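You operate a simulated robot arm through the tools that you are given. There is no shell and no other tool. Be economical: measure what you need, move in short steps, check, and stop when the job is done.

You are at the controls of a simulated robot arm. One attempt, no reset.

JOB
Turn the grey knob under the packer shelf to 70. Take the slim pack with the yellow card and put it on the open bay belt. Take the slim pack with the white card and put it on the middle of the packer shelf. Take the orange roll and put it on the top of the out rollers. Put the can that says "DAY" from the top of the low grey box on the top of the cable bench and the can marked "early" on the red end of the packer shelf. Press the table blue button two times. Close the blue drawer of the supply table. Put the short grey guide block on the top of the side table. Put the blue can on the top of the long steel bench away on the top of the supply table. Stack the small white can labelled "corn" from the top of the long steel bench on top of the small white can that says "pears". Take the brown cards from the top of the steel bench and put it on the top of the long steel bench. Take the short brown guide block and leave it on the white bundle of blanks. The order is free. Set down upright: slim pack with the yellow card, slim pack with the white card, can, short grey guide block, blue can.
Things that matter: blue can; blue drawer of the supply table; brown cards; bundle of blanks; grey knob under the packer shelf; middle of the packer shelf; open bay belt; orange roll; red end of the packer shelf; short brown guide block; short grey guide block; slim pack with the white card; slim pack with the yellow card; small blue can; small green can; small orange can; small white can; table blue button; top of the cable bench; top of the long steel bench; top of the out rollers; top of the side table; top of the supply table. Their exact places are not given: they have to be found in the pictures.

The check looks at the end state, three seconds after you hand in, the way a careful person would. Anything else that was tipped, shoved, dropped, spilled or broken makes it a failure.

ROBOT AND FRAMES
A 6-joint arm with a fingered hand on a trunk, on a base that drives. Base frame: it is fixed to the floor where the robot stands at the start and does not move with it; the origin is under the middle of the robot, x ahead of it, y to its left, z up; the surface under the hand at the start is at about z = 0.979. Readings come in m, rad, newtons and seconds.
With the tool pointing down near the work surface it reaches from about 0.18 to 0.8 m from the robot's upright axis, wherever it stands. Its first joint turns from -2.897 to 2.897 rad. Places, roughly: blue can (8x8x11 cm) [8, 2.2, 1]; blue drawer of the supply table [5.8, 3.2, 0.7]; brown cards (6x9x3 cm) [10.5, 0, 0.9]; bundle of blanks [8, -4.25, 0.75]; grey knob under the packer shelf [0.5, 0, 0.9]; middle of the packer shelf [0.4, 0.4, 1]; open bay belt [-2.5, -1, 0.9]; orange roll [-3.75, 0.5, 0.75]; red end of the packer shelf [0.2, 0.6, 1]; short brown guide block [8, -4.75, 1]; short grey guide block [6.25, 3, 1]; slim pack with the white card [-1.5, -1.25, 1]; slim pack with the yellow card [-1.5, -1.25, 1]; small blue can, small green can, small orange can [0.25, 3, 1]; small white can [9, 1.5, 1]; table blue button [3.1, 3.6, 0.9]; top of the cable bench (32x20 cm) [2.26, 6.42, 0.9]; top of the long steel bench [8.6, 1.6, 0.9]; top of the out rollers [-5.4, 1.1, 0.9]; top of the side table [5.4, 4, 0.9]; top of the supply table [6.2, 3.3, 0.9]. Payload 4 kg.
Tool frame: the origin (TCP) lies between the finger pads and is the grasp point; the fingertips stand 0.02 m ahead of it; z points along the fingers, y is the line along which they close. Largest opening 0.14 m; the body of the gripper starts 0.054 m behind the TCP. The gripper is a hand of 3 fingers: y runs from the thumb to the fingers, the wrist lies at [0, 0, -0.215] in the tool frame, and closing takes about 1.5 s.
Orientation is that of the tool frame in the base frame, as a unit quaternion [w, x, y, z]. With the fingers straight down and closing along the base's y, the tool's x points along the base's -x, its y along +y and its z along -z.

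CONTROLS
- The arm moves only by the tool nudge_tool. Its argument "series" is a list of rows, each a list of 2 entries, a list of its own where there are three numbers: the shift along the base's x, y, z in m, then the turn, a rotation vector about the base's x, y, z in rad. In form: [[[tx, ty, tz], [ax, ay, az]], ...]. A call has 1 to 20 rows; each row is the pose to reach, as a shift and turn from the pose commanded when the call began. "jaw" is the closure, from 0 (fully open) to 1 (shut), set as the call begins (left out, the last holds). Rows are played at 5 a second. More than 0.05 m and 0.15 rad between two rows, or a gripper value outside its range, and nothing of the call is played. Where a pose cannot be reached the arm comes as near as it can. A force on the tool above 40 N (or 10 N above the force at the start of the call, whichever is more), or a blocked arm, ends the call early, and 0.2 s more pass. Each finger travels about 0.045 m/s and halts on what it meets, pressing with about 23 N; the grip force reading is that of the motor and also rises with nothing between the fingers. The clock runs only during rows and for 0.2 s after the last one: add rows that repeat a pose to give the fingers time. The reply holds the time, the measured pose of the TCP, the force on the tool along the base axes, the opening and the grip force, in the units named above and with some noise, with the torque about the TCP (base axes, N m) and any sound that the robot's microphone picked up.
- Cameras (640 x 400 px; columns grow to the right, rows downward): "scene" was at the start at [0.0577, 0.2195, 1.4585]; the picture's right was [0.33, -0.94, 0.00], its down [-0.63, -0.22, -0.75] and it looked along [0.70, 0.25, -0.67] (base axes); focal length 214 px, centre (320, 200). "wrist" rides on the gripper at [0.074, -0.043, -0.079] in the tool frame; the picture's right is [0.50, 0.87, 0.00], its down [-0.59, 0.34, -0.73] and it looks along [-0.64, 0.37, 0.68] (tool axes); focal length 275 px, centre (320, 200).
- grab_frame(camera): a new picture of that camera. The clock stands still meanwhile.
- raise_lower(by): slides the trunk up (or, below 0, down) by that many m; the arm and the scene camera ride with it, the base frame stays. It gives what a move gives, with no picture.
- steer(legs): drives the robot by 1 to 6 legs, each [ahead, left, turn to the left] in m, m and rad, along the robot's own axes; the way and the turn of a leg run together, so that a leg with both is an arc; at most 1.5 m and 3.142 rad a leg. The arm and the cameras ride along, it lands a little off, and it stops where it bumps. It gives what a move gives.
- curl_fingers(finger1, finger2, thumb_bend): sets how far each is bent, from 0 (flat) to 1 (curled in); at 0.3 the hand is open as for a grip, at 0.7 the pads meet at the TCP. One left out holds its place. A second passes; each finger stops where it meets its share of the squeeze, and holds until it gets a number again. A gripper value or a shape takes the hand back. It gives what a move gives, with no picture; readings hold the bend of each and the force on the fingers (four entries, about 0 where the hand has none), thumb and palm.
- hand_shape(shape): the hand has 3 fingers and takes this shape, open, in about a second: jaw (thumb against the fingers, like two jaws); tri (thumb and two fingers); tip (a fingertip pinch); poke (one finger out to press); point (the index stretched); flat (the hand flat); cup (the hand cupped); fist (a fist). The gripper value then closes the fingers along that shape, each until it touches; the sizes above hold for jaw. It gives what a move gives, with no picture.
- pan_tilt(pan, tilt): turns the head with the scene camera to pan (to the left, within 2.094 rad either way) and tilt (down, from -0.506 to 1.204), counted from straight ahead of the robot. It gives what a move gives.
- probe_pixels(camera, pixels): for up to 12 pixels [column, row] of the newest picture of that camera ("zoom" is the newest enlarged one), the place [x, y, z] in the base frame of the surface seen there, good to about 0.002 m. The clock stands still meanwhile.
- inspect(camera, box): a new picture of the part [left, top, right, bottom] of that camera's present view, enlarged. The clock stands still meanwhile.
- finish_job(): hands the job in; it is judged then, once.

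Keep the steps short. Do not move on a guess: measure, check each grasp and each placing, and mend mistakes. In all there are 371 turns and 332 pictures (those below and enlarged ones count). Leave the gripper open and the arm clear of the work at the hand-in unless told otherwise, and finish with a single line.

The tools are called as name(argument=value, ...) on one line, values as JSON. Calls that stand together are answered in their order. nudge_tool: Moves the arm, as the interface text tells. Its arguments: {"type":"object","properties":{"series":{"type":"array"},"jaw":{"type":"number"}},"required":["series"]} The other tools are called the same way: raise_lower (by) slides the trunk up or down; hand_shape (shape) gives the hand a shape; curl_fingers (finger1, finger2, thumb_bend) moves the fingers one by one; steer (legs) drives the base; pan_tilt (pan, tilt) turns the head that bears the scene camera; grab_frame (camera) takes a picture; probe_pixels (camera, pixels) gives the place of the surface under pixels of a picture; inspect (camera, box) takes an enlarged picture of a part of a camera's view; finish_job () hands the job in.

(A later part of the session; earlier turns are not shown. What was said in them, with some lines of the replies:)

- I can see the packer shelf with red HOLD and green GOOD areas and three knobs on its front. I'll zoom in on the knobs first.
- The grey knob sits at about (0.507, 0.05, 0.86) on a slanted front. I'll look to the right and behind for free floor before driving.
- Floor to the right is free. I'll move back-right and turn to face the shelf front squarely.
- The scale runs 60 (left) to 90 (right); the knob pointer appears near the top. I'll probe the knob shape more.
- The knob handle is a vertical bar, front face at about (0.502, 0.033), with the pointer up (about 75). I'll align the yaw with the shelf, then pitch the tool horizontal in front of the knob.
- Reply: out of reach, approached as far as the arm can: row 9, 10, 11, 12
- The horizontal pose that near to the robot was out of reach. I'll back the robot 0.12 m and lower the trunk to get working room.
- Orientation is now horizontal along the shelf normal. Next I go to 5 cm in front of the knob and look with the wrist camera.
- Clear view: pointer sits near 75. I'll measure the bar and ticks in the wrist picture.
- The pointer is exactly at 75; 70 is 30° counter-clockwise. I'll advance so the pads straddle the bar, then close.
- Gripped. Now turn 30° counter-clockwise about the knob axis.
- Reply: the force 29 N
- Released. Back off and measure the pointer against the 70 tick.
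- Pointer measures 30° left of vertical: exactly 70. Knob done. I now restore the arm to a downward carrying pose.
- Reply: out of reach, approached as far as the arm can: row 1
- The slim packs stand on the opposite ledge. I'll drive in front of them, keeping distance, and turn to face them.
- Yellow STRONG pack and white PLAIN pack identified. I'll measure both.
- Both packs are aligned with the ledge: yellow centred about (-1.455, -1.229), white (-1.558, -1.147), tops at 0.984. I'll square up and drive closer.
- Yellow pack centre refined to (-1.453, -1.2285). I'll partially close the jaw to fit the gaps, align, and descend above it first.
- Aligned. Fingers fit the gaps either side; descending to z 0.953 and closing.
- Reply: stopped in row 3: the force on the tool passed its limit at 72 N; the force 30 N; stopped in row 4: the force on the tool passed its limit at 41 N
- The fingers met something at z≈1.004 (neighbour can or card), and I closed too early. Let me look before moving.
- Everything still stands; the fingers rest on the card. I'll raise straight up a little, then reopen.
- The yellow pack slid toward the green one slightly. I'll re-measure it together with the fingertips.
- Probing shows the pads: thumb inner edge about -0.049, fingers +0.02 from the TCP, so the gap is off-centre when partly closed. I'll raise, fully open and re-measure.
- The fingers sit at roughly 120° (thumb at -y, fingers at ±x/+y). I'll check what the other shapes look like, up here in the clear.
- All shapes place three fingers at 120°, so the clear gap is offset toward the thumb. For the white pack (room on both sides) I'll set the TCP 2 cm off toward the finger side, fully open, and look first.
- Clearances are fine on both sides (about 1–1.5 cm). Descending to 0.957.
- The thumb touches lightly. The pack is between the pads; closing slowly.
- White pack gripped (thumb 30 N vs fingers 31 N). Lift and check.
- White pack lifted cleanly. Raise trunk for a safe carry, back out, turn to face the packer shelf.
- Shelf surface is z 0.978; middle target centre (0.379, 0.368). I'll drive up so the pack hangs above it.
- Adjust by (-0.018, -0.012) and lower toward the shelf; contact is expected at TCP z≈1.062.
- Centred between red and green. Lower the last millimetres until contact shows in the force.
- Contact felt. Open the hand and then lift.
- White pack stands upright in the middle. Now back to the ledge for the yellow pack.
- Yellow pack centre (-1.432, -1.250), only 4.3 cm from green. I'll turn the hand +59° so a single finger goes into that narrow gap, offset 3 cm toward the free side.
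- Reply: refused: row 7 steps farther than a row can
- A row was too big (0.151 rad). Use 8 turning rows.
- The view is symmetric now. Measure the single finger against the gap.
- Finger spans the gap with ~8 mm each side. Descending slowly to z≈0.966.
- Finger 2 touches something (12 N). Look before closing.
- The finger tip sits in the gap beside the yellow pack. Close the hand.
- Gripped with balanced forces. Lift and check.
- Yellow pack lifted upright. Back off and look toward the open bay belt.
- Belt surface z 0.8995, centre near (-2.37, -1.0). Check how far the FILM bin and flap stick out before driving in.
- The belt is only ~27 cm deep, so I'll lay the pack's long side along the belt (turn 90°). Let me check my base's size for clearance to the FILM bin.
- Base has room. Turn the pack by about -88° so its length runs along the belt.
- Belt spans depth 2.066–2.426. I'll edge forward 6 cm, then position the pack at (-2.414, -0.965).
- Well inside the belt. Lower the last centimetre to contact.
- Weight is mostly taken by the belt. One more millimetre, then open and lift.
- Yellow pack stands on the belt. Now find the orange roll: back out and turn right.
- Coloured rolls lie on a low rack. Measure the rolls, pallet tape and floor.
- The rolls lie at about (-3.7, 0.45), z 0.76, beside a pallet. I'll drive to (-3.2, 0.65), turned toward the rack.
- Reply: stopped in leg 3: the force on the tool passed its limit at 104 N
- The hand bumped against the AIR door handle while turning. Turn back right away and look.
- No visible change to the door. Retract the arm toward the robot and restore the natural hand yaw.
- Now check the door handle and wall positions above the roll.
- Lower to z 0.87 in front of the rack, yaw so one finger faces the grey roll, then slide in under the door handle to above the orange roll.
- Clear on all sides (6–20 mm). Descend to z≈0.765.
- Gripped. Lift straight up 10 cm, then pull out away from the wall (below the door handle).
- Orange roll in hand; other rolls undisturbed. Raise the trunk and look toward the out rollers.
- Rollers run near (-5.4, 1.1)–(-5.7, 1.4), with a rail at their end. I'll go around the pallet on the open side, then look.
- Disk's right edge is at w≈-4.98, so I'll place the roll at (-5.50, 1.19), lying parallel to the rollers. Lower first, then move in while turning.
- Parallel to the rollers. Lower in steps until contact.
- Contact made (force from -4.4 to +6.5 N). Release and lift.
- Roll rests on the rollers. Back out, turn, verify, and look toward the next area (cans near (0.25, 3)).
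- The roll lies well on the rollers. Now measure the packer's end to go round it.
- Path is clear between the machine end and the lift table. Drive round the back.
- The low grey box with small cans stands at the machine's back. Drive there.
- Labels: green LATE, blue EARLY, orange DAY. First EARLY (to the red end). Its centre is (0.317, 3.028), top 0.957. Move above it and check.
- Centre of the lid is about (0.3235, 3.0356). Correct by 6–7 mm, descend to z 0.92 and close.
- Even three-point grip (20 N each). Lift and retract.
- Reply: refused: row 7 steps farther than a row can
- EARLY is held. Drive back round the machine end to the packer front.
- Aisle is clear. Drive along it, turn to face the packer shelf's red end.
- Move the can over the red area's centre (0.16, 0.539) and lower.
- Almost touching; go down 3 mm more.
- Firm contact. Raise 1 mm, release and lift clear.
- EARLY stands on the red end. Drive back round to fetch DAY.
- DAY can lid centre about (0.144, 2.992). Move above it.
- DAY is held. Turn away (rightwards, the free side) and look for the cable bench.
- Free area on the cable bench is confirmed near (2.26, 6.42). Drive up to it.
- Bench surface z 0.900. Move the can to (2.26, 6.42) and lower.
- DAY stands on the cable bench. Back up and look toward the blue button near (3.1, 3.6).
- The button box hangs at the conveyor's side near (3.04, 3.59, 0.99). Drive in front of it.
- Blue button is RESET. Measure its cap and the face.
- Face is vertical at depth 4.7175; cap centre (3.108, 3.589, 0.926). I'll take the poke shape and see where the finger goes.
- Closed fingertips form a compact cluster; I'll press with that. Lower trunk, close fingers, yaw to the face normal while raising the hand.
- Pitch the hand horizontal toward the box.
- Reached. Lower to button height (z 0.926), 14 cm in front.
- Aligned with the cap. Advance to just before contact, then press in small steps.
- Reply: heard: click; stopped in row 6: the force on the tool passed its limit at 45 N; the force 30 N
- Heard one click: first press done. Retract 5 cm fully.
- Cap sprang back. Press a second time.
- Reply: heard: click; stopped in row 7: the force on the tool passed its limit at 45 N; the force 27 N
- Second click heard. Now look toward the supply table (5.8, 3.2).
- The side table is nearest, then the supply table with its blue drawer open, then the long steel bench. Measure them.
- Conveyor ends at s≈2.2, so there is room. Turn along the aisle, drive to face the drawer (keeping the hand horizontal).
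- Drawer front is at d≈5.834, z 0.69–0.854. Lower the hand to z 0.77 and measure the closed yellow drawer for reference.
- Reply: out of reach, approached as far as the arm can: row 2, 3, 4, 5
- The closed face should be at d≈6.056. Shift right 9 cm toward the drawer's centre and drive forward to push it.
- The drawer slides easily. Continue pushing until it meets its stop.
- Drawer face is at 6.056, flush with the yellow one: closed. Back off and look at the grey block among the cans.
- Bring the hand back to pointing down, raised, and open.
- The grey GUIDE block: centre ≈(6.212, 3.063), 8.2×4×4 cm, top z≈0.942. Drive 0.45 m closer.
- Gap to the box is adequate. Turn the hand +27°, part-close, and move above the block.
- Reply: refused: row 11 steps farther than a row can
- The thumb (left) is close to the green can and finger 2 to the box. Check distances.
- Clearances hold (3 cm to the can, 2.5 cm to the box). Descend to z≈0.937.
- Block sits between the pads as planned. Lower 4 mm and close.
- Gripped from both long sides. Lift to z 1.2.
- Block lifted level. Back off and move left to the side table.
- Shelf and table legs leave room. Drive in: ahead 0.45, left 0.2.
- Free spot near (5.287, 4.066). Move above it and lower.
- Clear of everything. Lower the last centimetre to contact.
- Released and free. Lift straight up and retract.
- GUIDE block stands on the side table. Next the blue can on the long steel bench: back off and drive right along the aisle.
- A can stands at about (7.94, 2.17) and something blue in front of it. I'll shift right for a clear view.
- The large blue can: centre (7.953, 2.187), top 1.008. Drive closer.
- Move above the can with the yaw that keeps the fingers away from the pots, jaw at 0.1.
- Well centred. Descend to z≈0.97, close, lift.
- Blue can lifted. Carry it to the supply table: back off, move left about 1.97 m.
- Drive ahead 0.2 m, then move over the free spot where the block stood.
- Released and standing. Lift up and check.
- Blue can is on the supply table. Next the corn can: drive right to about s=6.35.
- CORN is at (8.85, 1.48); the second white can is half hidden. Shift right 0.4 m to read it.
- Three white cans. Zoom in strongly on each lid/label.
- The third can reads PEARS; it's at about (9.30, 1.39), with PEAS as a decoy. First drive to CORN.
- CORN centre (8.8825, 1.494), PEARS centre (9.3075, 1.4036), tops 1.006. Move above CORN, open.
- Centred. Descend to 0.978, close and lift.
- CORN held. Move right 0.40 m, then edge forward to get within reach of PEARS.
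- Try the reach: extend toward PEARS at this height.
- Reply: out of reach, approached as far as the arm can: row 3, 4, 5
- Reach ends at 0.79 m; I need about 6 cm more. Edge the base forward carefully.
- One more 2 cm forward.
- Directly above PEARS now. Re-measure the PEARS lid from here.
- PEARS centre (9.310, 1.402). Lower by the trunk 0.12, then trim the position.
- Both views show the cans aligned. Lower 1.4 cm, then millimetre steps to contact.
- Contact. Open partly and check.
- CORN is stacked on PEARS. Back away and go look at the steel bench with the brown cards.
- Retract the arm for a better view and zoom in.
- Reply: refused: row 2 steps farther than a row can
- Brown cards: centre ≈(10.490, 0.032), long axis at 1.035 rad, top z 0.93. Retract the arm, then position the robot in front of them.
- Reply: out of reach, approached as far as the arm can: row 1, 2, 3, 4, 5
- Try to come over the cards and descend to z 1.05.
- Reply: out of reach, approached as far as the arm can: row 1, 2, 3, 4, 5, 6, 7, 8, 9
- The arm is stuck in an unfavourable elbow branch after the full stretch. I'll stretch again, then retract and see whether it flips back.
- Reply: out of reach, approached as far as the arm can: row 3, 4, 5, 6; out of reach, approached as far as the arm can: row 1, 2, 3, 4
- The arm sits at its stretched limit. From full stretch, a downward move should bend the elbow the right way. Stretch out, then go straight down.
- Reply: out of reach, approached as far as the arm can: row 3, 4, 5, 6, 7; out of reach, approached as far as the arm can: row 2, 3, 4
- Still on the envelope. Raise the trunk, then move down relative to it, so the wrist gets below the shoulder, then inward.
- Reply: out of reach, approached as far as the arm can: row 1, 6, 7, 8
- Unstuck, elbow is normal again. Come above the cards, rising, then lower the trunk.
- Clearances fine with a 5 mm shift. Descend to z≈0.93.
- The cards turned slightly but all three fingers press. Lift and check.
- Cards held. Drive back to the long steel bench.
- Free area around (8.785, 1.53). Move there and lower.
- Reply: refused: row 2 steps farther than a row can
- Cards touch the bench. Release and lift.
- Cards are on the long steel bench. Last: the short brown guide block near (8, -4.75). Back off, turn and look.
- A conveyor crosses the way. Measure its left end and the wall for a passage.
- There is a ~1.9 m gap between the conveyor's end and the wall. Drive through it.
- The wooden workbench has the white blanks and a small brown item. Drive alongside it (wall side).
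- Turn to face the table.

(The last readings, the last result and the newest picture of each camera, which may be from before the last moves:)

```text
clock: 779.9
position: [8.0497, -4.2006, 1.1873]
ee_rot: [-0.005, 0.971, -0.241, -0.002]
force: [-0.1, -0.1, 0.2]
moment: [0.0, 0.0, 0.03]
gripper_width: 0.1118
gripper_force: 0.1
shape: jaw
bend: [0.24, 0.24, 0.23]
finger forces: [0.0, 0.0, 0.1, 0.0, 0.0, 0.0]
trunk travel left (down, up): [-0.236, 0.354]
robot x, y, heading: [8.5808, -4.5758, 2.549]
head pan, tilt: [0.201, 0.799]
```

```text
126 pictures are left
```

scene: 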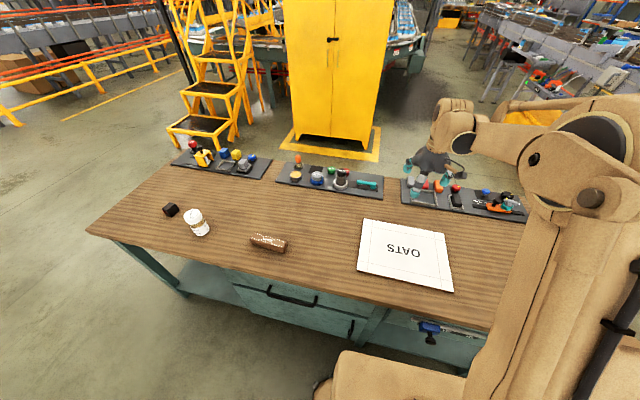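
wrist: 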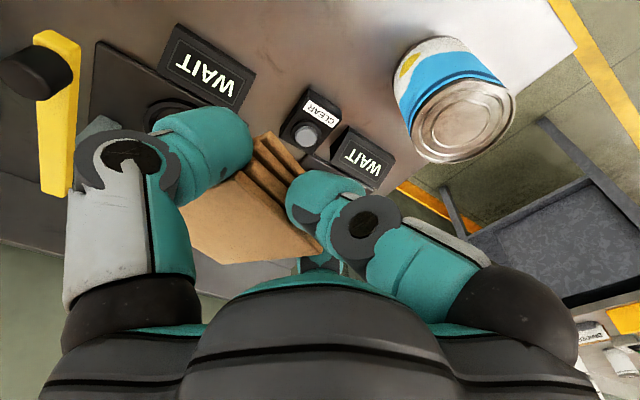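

inspect(camera="scene", box=[230, 200, 460, 310])

probe_pixels(camera="zoom", pixels=[[62, 97], [155, 110], [150, 128], [58, 115], [105, 108], [60, 130], [148, 145], [370, 65], [595, 95], [615, 245], [365, 190], [490, 140]])

```text
2.78 times, centred on (345, 255) of scene
```

zoom: 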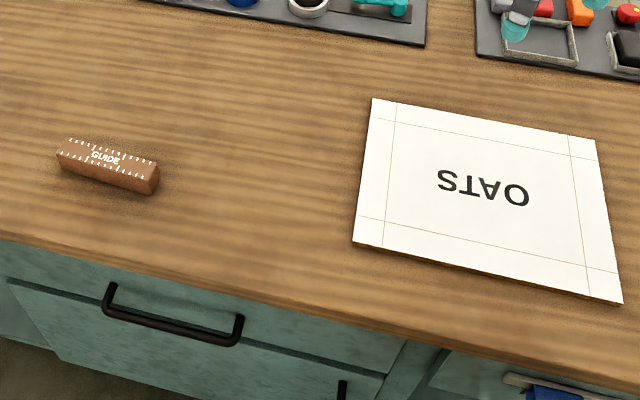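

```text
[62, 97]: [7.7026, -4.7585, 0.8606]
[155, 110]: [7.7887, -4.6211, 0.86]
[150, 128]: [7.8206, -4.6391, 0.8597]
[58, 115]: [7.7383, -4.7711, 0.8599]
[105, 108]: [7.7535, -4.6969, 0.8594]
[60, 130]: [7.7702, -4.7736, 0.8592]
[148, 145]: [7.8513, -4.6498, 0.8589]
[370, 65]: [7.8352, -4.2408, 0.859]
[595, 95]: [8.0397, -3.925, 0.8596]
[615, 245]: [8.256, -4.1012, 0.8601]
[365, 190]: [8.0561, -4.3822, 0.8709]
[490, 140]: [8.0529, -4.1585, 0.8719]
```

inspect(camera="scene", box=[240, 225, 300, 262])

probe_pixels(camera="zoom", pixels=[[140, 105], [480, 190], [470, 225], [130, 140], [300, 165], [110, 160], [280, 215], [460, 260], [490, 215], [120, 200], [300, 260], [450, 300]])

```text
10.67 times, centred on (270, 244) of scene
```

zoom: 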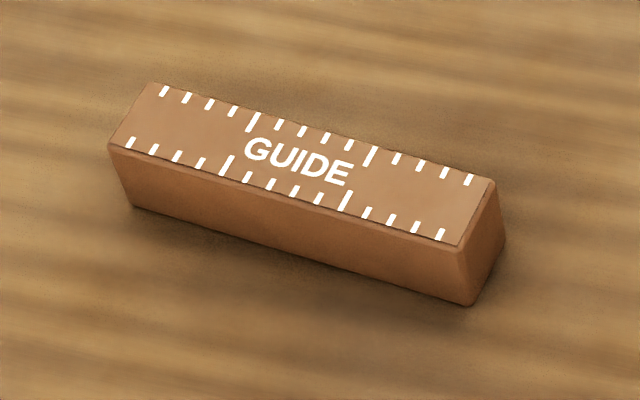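

```text
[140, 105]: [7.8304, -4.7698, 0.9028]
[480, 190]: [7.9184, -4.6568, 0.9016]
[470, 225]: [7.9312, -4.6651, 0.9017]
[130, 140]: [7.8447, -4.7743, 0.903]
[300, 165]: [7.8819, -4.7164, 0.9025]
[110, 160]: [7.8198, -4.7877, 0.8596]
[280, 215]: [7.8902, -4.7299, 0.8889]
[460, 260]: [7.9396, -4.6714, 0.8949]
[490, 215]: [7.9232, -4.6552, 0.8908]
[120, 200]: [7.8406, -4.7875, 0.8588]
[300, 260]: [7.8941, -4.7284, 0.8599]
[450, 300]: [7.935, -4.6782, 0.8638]
```

inspect(camera="scene", box=[90, 130, 290, 250])

inspect(camera="scene", box=[270, 150, 540, 300])

```text
3.20 times, centred on (190, 190) of scene
```

zoom: 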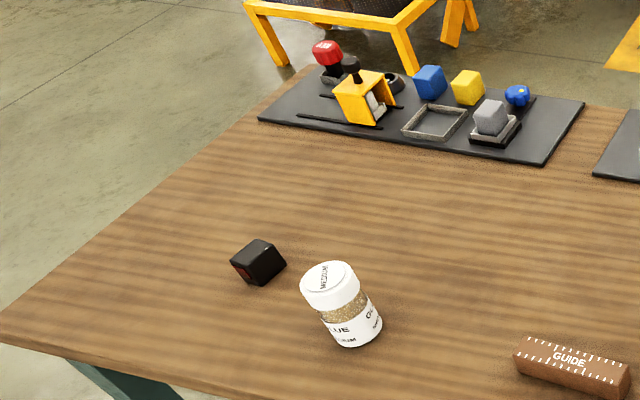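

```text
2.37 times, centred on (405, 225) of scene
```

zoom: 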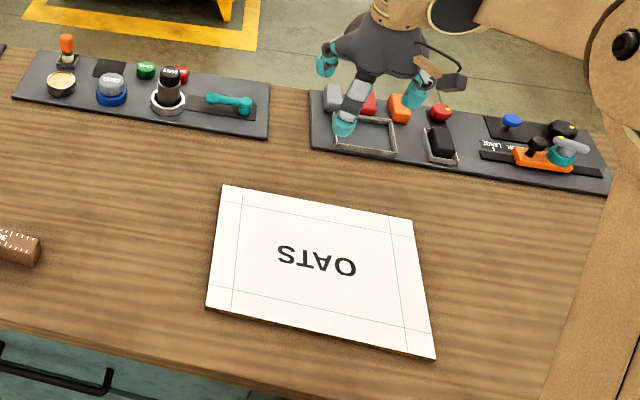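

Only one brown guide block: centre (7.882, -4.716), top 0.902, long axis 0.905 rad. Shift left 0.2 m and measure the bundle.

probe_pixels(camera="scene", pixels=[[405, 253], [366, 222], [443, 235], [452, 290], [360, 268]])

steer(legs=[[0, 0.2, 0]])

nudge_tool(series=[[[0, 0, 0], [0, 0, 0]]], jaw=0.25)

```text
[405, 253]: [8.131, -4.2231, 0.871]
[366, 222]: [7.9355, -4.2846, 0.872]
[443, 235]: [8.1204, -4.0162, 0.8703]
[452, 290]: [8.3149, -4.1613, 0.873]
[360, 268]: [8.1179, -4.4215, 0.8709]
```

```text
clock: 781.5
position: [7.9391, -4.3686, 1.1886]
ee_rot: [-0.004, 0.971, -0.238, -0.001]
force: [-0.1, -1.7, 0.0]
moment: [0.03, 0.03, 0.01]
gripper_width: 0.112
gripper_force: 0.0
shape: jaw
bend: [0.24, 0.24, 0.23]
finger forces: [0.0, 0.1, 0.0, 0.1, 0.0, 0.0]
trunk travel left (down, up): [-0.236, 0.354]
robot x, y, heading: [8.4683, -4.7377, 2.551]
head pan, tilt: [0.201, 0.799]
```

```text
clock: 781.9
position: [7.9398, -4.3693, 1.1878]
ee_rot: [-0.004, 0.971, -0.239, -0.002]
force: [-0.3, 0.8, 0.4]
moment: [0.02, 0.0, -0.04]
gripper_width: 0.1054
gripper_force: 0.0
shape: jaw
bend: [0.25, 0.25, 0.23]
finger forces: [0.0, 0.0, 0.0, 0.1, 0.1, 0.0]
trunk travel left (down, up): [-0.236, 0.354]
robot x, y, heading: [8.4662, -4.7382, 2.557]
head pan, tilt: [0.201, 0.799]
```

Bundle centre (8.122, -4.221), top 0.871. Move above the brown block.

nudge_tool(series=[[[-0.008, -0.043, 0], [0, 0, 0.06]], [[-0.016, -0.086, 0], [0, 0, 0.12]], [[-0.024, -0.129, 0], [0, 0, 0.18]], [[-0.032, -0.171, 0], [0, 0, 0.24]], [[-0.04, -0.214, 0], [0, 0, 0.3]], [[-0.048, -0.257, 0], [0, 0, 0.341]], [[-0.056, -0.3, 0], [0, 0, 0.341]], [[-0.064, -0.342, 0], [0, 0, 0.341]], [[-0.064, -0.342, -0.05], [0, 0, 0.341]], [[-0.064, -0.342, -0.1], [0, 0, 0.341]], [[-0.064, -0.342, -0.15], [0, 0, 0.341]], [[-0.064, -0.342, -0.175], [0, 0, 0.341]], [[-0.064, -0.342, -0.175], [0, 0, 0.341]]])

grab_frame(camera="wrist")

probe_pixels(camera="wrist", pixels=[[195, 115], [450, 110], [320, 248], [320, 100], [300, 60], [340, 130]])

```text
clock: 784.7
position: [7.8757, -4.7106, 1.0107]
ee_rot: [-0.004, 0.997, -0.072, -0.003]
force: [0.2, 0.3, 0.0]
moment: [0.0, -0.03, 0.01]
gripper_width: 0.1052
gripper_force: 0.0
shape: jaw
bend: [0.25, 0.25, 0.23]
finger forces: [0.0, 0.1, 0.1, 0.1, 0.0, 0.1]
trunk travel left (down, up): [-0.236, 0.354]
robot x, y, heading: [8.4684, -4.7376, 2.552]
head pan, tilt: [0.201, 0.799]
```

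```text
121 pictures are left
```

wrist: 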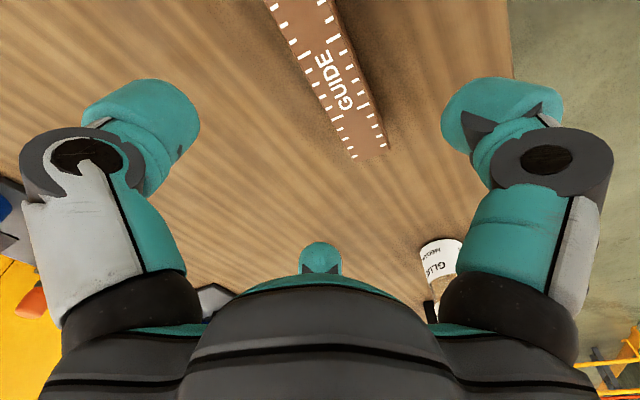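

```text
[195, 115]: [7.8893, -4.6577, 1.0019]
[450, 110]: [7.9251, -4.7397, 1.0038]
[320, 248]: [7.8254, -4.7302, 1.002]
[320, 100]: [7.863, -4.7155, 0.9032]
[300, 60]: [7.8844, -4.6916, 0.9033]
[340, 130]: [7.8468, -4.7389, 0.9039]
```

Clearances good. Descend to z≈0.895 and close.

nudge_tool(series=[[[0, 0, -0.04], [0, 0, 0]], [[0, 0, -0.08], [0, 0, 0]], [[0, 0, -0.105], [0, 0, 0]], [[0, 0, -0.115], [0, 0, 0]], [[0, 0, -0.115], [0, 0, 0]]])

nudge_tool(series=[[[0, 0, 0], [0, 0, 0]], [[0, 0, 0], [0, 0, 0]], [[0, 0, 0], [0, 0, 0]], [[0, 0, 0], [0, 0, 0]], [[0, 0, 0], [0, 0, 0]], [[0, 0, 0], [0, 0, 0]], [[0, 0, 0], [0, 0, 0]], [[0, 0, 0], [0, 0, 0]], [[0, 0, 0], [0, 0, 0]]], jaw=1)

grab_frame(camera="wrist")

```text
clock: 785.9
position: [7.8753, -4.7088, 0.8972]
ee_rot: [-0.004, 0.997, -0.071, -0.002]
force: [-0.6, 0.2, 0.2]
moment: [-0.01, -0.02, -0.01]
gripper_width: 0.1053
gripper_force: 0.1
shape: jaw
bend: [0.25, 0.25, 0.23]
finger forces: [0.1, 0.1, 0.1, 0.1, 0.1, 0.0]
trunk travel left (down, up): [-0.236, 0.354]
robot x, y, heading: [8.4694, -4.7394, 2.553]
head pan, tilt: [0.201, 0.799]
```

```text
clock: 787.9
position: [7.8763, -4.7098, 0.8969]
ee_rot: [-0.004, 0.997, -0.072, -0.003]
force: [-1.1, 0.4, -0.8]
moment: [-0.06, 0.0, 0.01]
gripper_width: 0.0357
gripper_force: 22.7
shape: jaw
bend: [0.39, 1.0, 0.5]
finger forces: [28.1, 13.9, 0.1, 0.0, 15.0, 0.0]
trunk travel left (down, up): [-0.236, 0.354]
robot x, y, heading: [8.4661, -4.7372, 2.556]
head pan, tilt: [0.201, 0.799]
```

```text
120 pictures are left
```

wrist: 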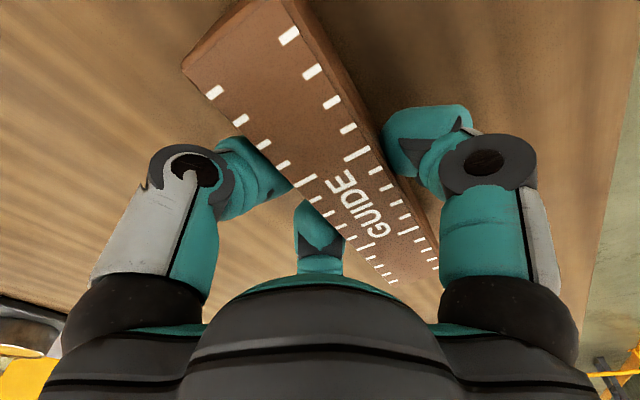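

Gripped. Lift 0.2 m and move over the bundle.

nudge_tool(series=[[[0, 0, 0.03], [0, 0, 0]], [[0, 0, 0.07], [0, 0, 0]], [[0, 0, 0.12], [0, 0, 0]], [[0, 0, 0.16], [0, 0, 0]], [[0.021, 0.041, 0.16], [0, 0, 0]], [[0.041, 0.082, 0.16], [0, 0, 0]], [[0.062, 0.122, 0.16], [0, 0, 0]], [[0.082, 0.163, 0.16], [0, 0, 0]], [[0.103, 0.204, 0.16], [0, 0, 0]], [[0.123, 0.245, 0.16], [0, 0, 0]], [[0.144, 0.285, 0.16], [0, 0, 0]], [[0.164, 0.326, 0.16], [0, 0, 0]], [[0.185, 0.367, 0.16], [0, 0, 0]], [[0.205, 0.408, 0.16], [0, 0, 0]], [[0.226, 0.448, 0.16], [0, 0, 0]], [[0.246, 0.489, 0.16], [0, 0, 0]], [[0.246, 0.489, 0.16], [0, 0, 0]]])

pan_tilt(pan=0.0, tilt=0.85)

grab_frame(camera="scene")

```text
clock: 791.5
position: [8.1188, -4.2198, 1.0577]
ee_rot: [-0.003, 0.997, -0.072, -0.001]
force: [-0.1, 0.3, -2.2]
moment: [0.0, -0.01, -0.04]
gripper_width: 0.0344
gripper_force: 23.3
shape: jaw
bend: [0.39, 1.0, 0.5]
finger forces: [27.4, 12.4, 0.0, 0.0, 15.1, 0.1]
trunk travel left (down, up): [-0.236, 0.354]
robot x, y, heading: [8.4675, -4.7368, 2.552]
head pan, tilt: [0.201, 0.799]
```

```text
clock: 792.2
position: [8.12, -4.2194, 1.0579]
ee_rot: [-0.003, 0.997, -0.071, -0.003]
force: [0.1, 0.2, -2.5]
moment: [0.01, -0.02, 0.02]
gripper_width: 0.0347
gripper_force: 23.2
shape: jaw
bend: [0.39, 1.0, 0.5]
finger forces: [27.4, 12.3, 0.0, 0.0, 15.1, 0.0]
trunk travel left (down, up): [-0.236, 0.354]
robot x, y, heading: [8.4684, -4.7337, 2.553]
head pan, tilt: [0.0, 0.85]
```

```text
119 pictures are left
```

scene: 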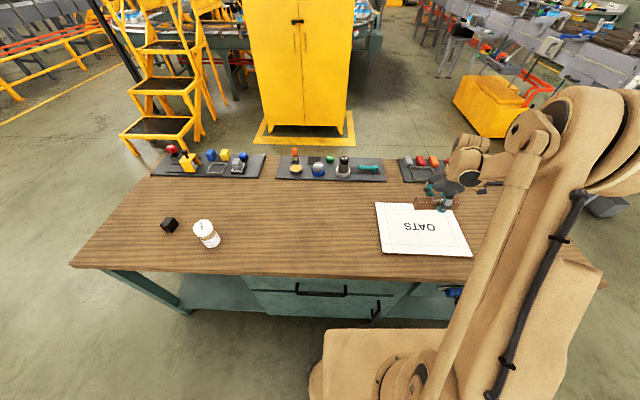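

Over the bundle. Lower to just above, then contact.

nudge_tool(series=[[[0, 0, -0.05], [0, 0, 0]], [[0, 0, -0.1], [0, 0, 0]], [[0, 0, -0.135], [0, 0, 0]], [[0, 0, -0.142], [0, 0, 0]], [[0, 0, -0.146], [0, 0, 0]], [[0, 0, -0.148], [0, 0, 0]]])

nudge_tool(series=[[[0, 0, -0.001], [0, 0, 0]], [[0, 0, -0.002], [0, 0, 0]]])

```text
clock: 793.6
position: [8.1222, -4.2213, 0.91]
ee_rot: [-0.004, 0.997, -0.072, -0.002]
force: [-0.4, 0.5, -0.3]
moment: [-0.09, 0.05, -0.01]
gripper_width: 0.0348
gripper_force: 23.3
shape: jaw
bend: [0.39, 1.0, 0.5]
finger forces: [28.4, 14.8, 0.1, 0.0, 13.8, 0.0]
trunk travel left (down, up): [-0.236, 0.354]
robot x, y, heading: [8.4687, -4.7373, 2.551]
head pan, tilt: [0.0, 0.85]
```

```text
clock: 794.2
position: [8.1213, -4.2223, 0.9086]
ee_rot: [-0.003, 0.997, -0.072, -0.002]
force: [-1.5, 3.0, 13.1]
moment: [-0.28, -0.11, -0.03]
gripper_width: 0.0349
gripper_force: 22.6
shape: jaw
bend: [0.39, 1.0, 0.5]
finger forces: [30.2, 18.5, 0.1, 0.0, 15.0, 0.0]
trunk travel left (down, up): [-0.236, 0.354]
robot x, y, heading: [8.4679, -4.7379, 2.55]
head pan, tilt: [0.0, 0.85]
```

Contact. Release and lift clear.

nudge_tool(series=[[[0, 0, 0.001], [0, 0, 0]], [[0, 0, 0.001], [0, 0, 0]], [[0, 0, 0.001], [0, 0, 0]], [[0, 0, 0.001], [0, 0, 0]], [[0, 0, 0.001], [0, 0, 0]], [[0, 0, 0.001], [0, 0, 0]]], jaw=0.25)

nudge_tool(series=[[[0, 0, 0.03], [0, 0, 0]], [[0, 0, 0.07], [0, 0, 0]], [[0, 0, 0.12], [0, 0, 0]], [[0, 0, 0.17], [0, 0, 0]], [[0, 0, 0.22], [0, 0, 0]], [[0, 0, 0.26], [0, 0, 0]]], jaw=0.25)

steer(legs=[[0, 0.3, 0]])

pan_tilt(pan=-0.3, tilt=0.75)

grab_frame(camera="scene")

```text
clock: 795.6
position: [8.1206, -4.2211, 0.9079]
ee_rot: [-0.004, 0.997, -0.072, -0.003]
force: [-0.3, 0.7, 0.4]
moment: [-0.02, 0.01, 0.02]
gripper_width: 0.1046
gripper_force: 0.0
shape: jaw
bend: [0.25, 0.25, 0.24]
finger forces: [0.1, 0.0, 0.0, 0.0, 0.1, 0.0]
trunk travel left (down, up): [-0.236, 0.354]
robot x, y, heading: [8.4671, -4.7382, 2.555]
head pan, tilt: [0.0, 0.85]
```

```text
clock: 797.0
position: [8.1202, -4.2219, 1.1685]
ee_rot: [-0.003, 0.997, -0.072, -0.003]
force: [0.4, 0.3, 0.2]
moment: [0.02, 0.04, 0.0]
gripper_width: 0.1045
gripper_force: 0.0
shape: jaw
bend: [0.25, 0.25, 0.24]
finger forces: [0.0, 0.0, 0.0, 0.0, 0.1, 0.1]
trunk travel left (down, up): [-0.236, 0.354]
robot x, y, heading: [8.4677, -4.7398, 2.552]
head pan, tilt: [0.0, 0.85]
```

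```text
clock: 799.1
position: [7.9542, -4.4697, 1.1688]
ee_rot: [-0.004, 0.997, -0.074, -0.001]
force: [-0.4, -0.3, -0.7]
moment: [0.02, -0.01, -0.02]
gripper_width: 0.1045
gripper_force: 0.1
shape: jaw
bend: [0.25, 0.25, 0.24]
finger forces: [0.0, 0.0, 0.1, 0.0, 0.1, 0.0]
trunk travel left (down, up): [-0.236, 0.354]
robot x, y, heading: [8.2992, -4.9899, 2.544]
head pan, tilt: [0.0, 0.85]
```

```text
clock: 799.9
position: [7.9554, -4.4687, 1.1675]
ee_rot: [-0.003, 0.997, -0.074, -0.002]
force: [-0.1, -0.9, -0.3]
moment: [0.01, -0.01, -0.02]
gripper_width: 0.1046
gripper_force: 0.1
shape: jaw
bend: [0.25, 0.25, 0.24]
finger forces: [0.1, 0.0, 0.1, 0.0, 0.0, 0.0]
trunk travel left (down, up): [-0.236, 0.354]
robot x, y, heading: [8.3005, -4.9895, 2.55]
head pan, tilt: [-0.3, 0.75]
```

```text
118 pictures are left
```

scene: 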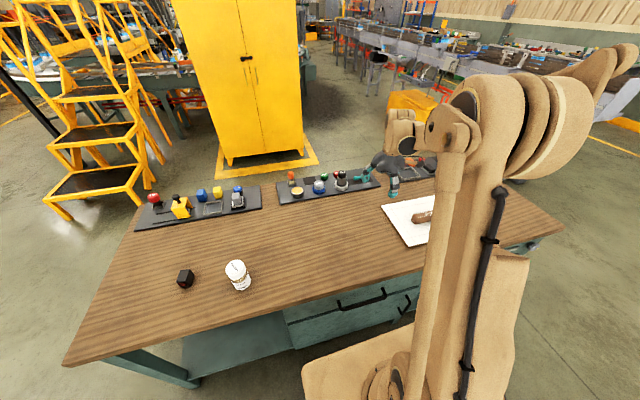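

Block lies on the bundle. Back away slightly, open fully and confirm.

steer(legs=[[-0.2, 0.1, 0]])

nudge_tool(series=[[[0.02, -0.03, 0.02], [0, 0, 0]], [[0.02, -0.03, 0.02], [0, 0, 0]], [[0.02, -0.03, 0.02], [0, 0, 0]]], jaw=0)

pan_tilt(pan=-0.45, tilt=0.6)

inspect(camera="scene", box=[260, 120, 500, 290])

```text
clock: 801.6
position: [8.0713, -4.6658, 1.1703]
ee_rot: [-0.004, 0.997, -0.078, -0.002]
force: [0.6, 0.2, 0.5]
moment: [0.03, 0.03, 0.01]
gripper_width: 0.1043
gripper_force: 0.1
shape: jaw
bend: [0.25, 0.25, 0.24]
finger forces: [0.0, 0.0, 0.0, 0.0, 0.0, 0.0]
trunk travel left (down, up): [-0.236, 0.354]
robot x, y, heading: [8.4136, -5.1846, 2.544]
head pan, tilt: [-0.3, 0.75]
```

```text
clock: 802.4
position: [8.0901, -4.696, 1.1872]
ee_rot: [-0.004, 0.997, -0.077, -0.003]
force: [0.2, -0.1, -0.1]
moment: [0.04, 0.04, 0.0]
gripper_width: 0.1397
gripper_force: 0.1
shape: jaw
bend: [0.3, 0.3, 0.3]
finger forces: [0.0, 0.1, 0.1, 0.1, 0.0, 0.0]
trunk travel left (down, up): [-0.236, 0.354]
robot x, y, heading: [8.4106, -5.1823, 2.543]
head pan, tilt: [-0.3, 0.75]
```

```text
clock: 803.1
position: [8.0892, -4.6959, 1.1871]
ee_rot: [-0.003, 0.997, -0.078, -0.002]
force: [0.8, 0.5, 0.7]
moment: [0.0, -0.03, 0.02]
gripper_width: 0.14
gripper_force: 0.2
shape: jaw
bend: [0.3, 0.3, 0.3]
finger forces: [0.0, 0.0, 0.1, 0.0, 0.1, 0.0]
trunk travel left (down, up): [-0.236, 0.354]
robot x, y, heading: [8.4138, -5.1868, 2.534]
head pan, tilt: [-0.45, 0.6]
```

```text
2.35 times, centred on (380, 205) of scene
```

zoom: 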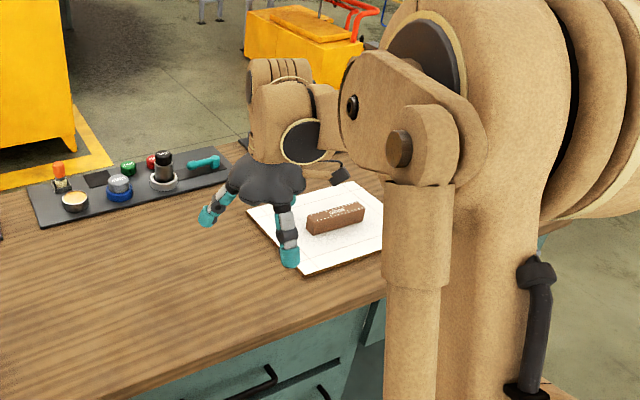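

The brown block rests on the white bundle, the hand is open and clear, and all tasks are done. Handing in.

finish_job()

```text
The job is handed in.
```

All the tasks are done and handed in, but one thing could count against it: while turning near the rolls, the hand hit the AIR door handle with 104 N, though the door looked unchanged afterwards.
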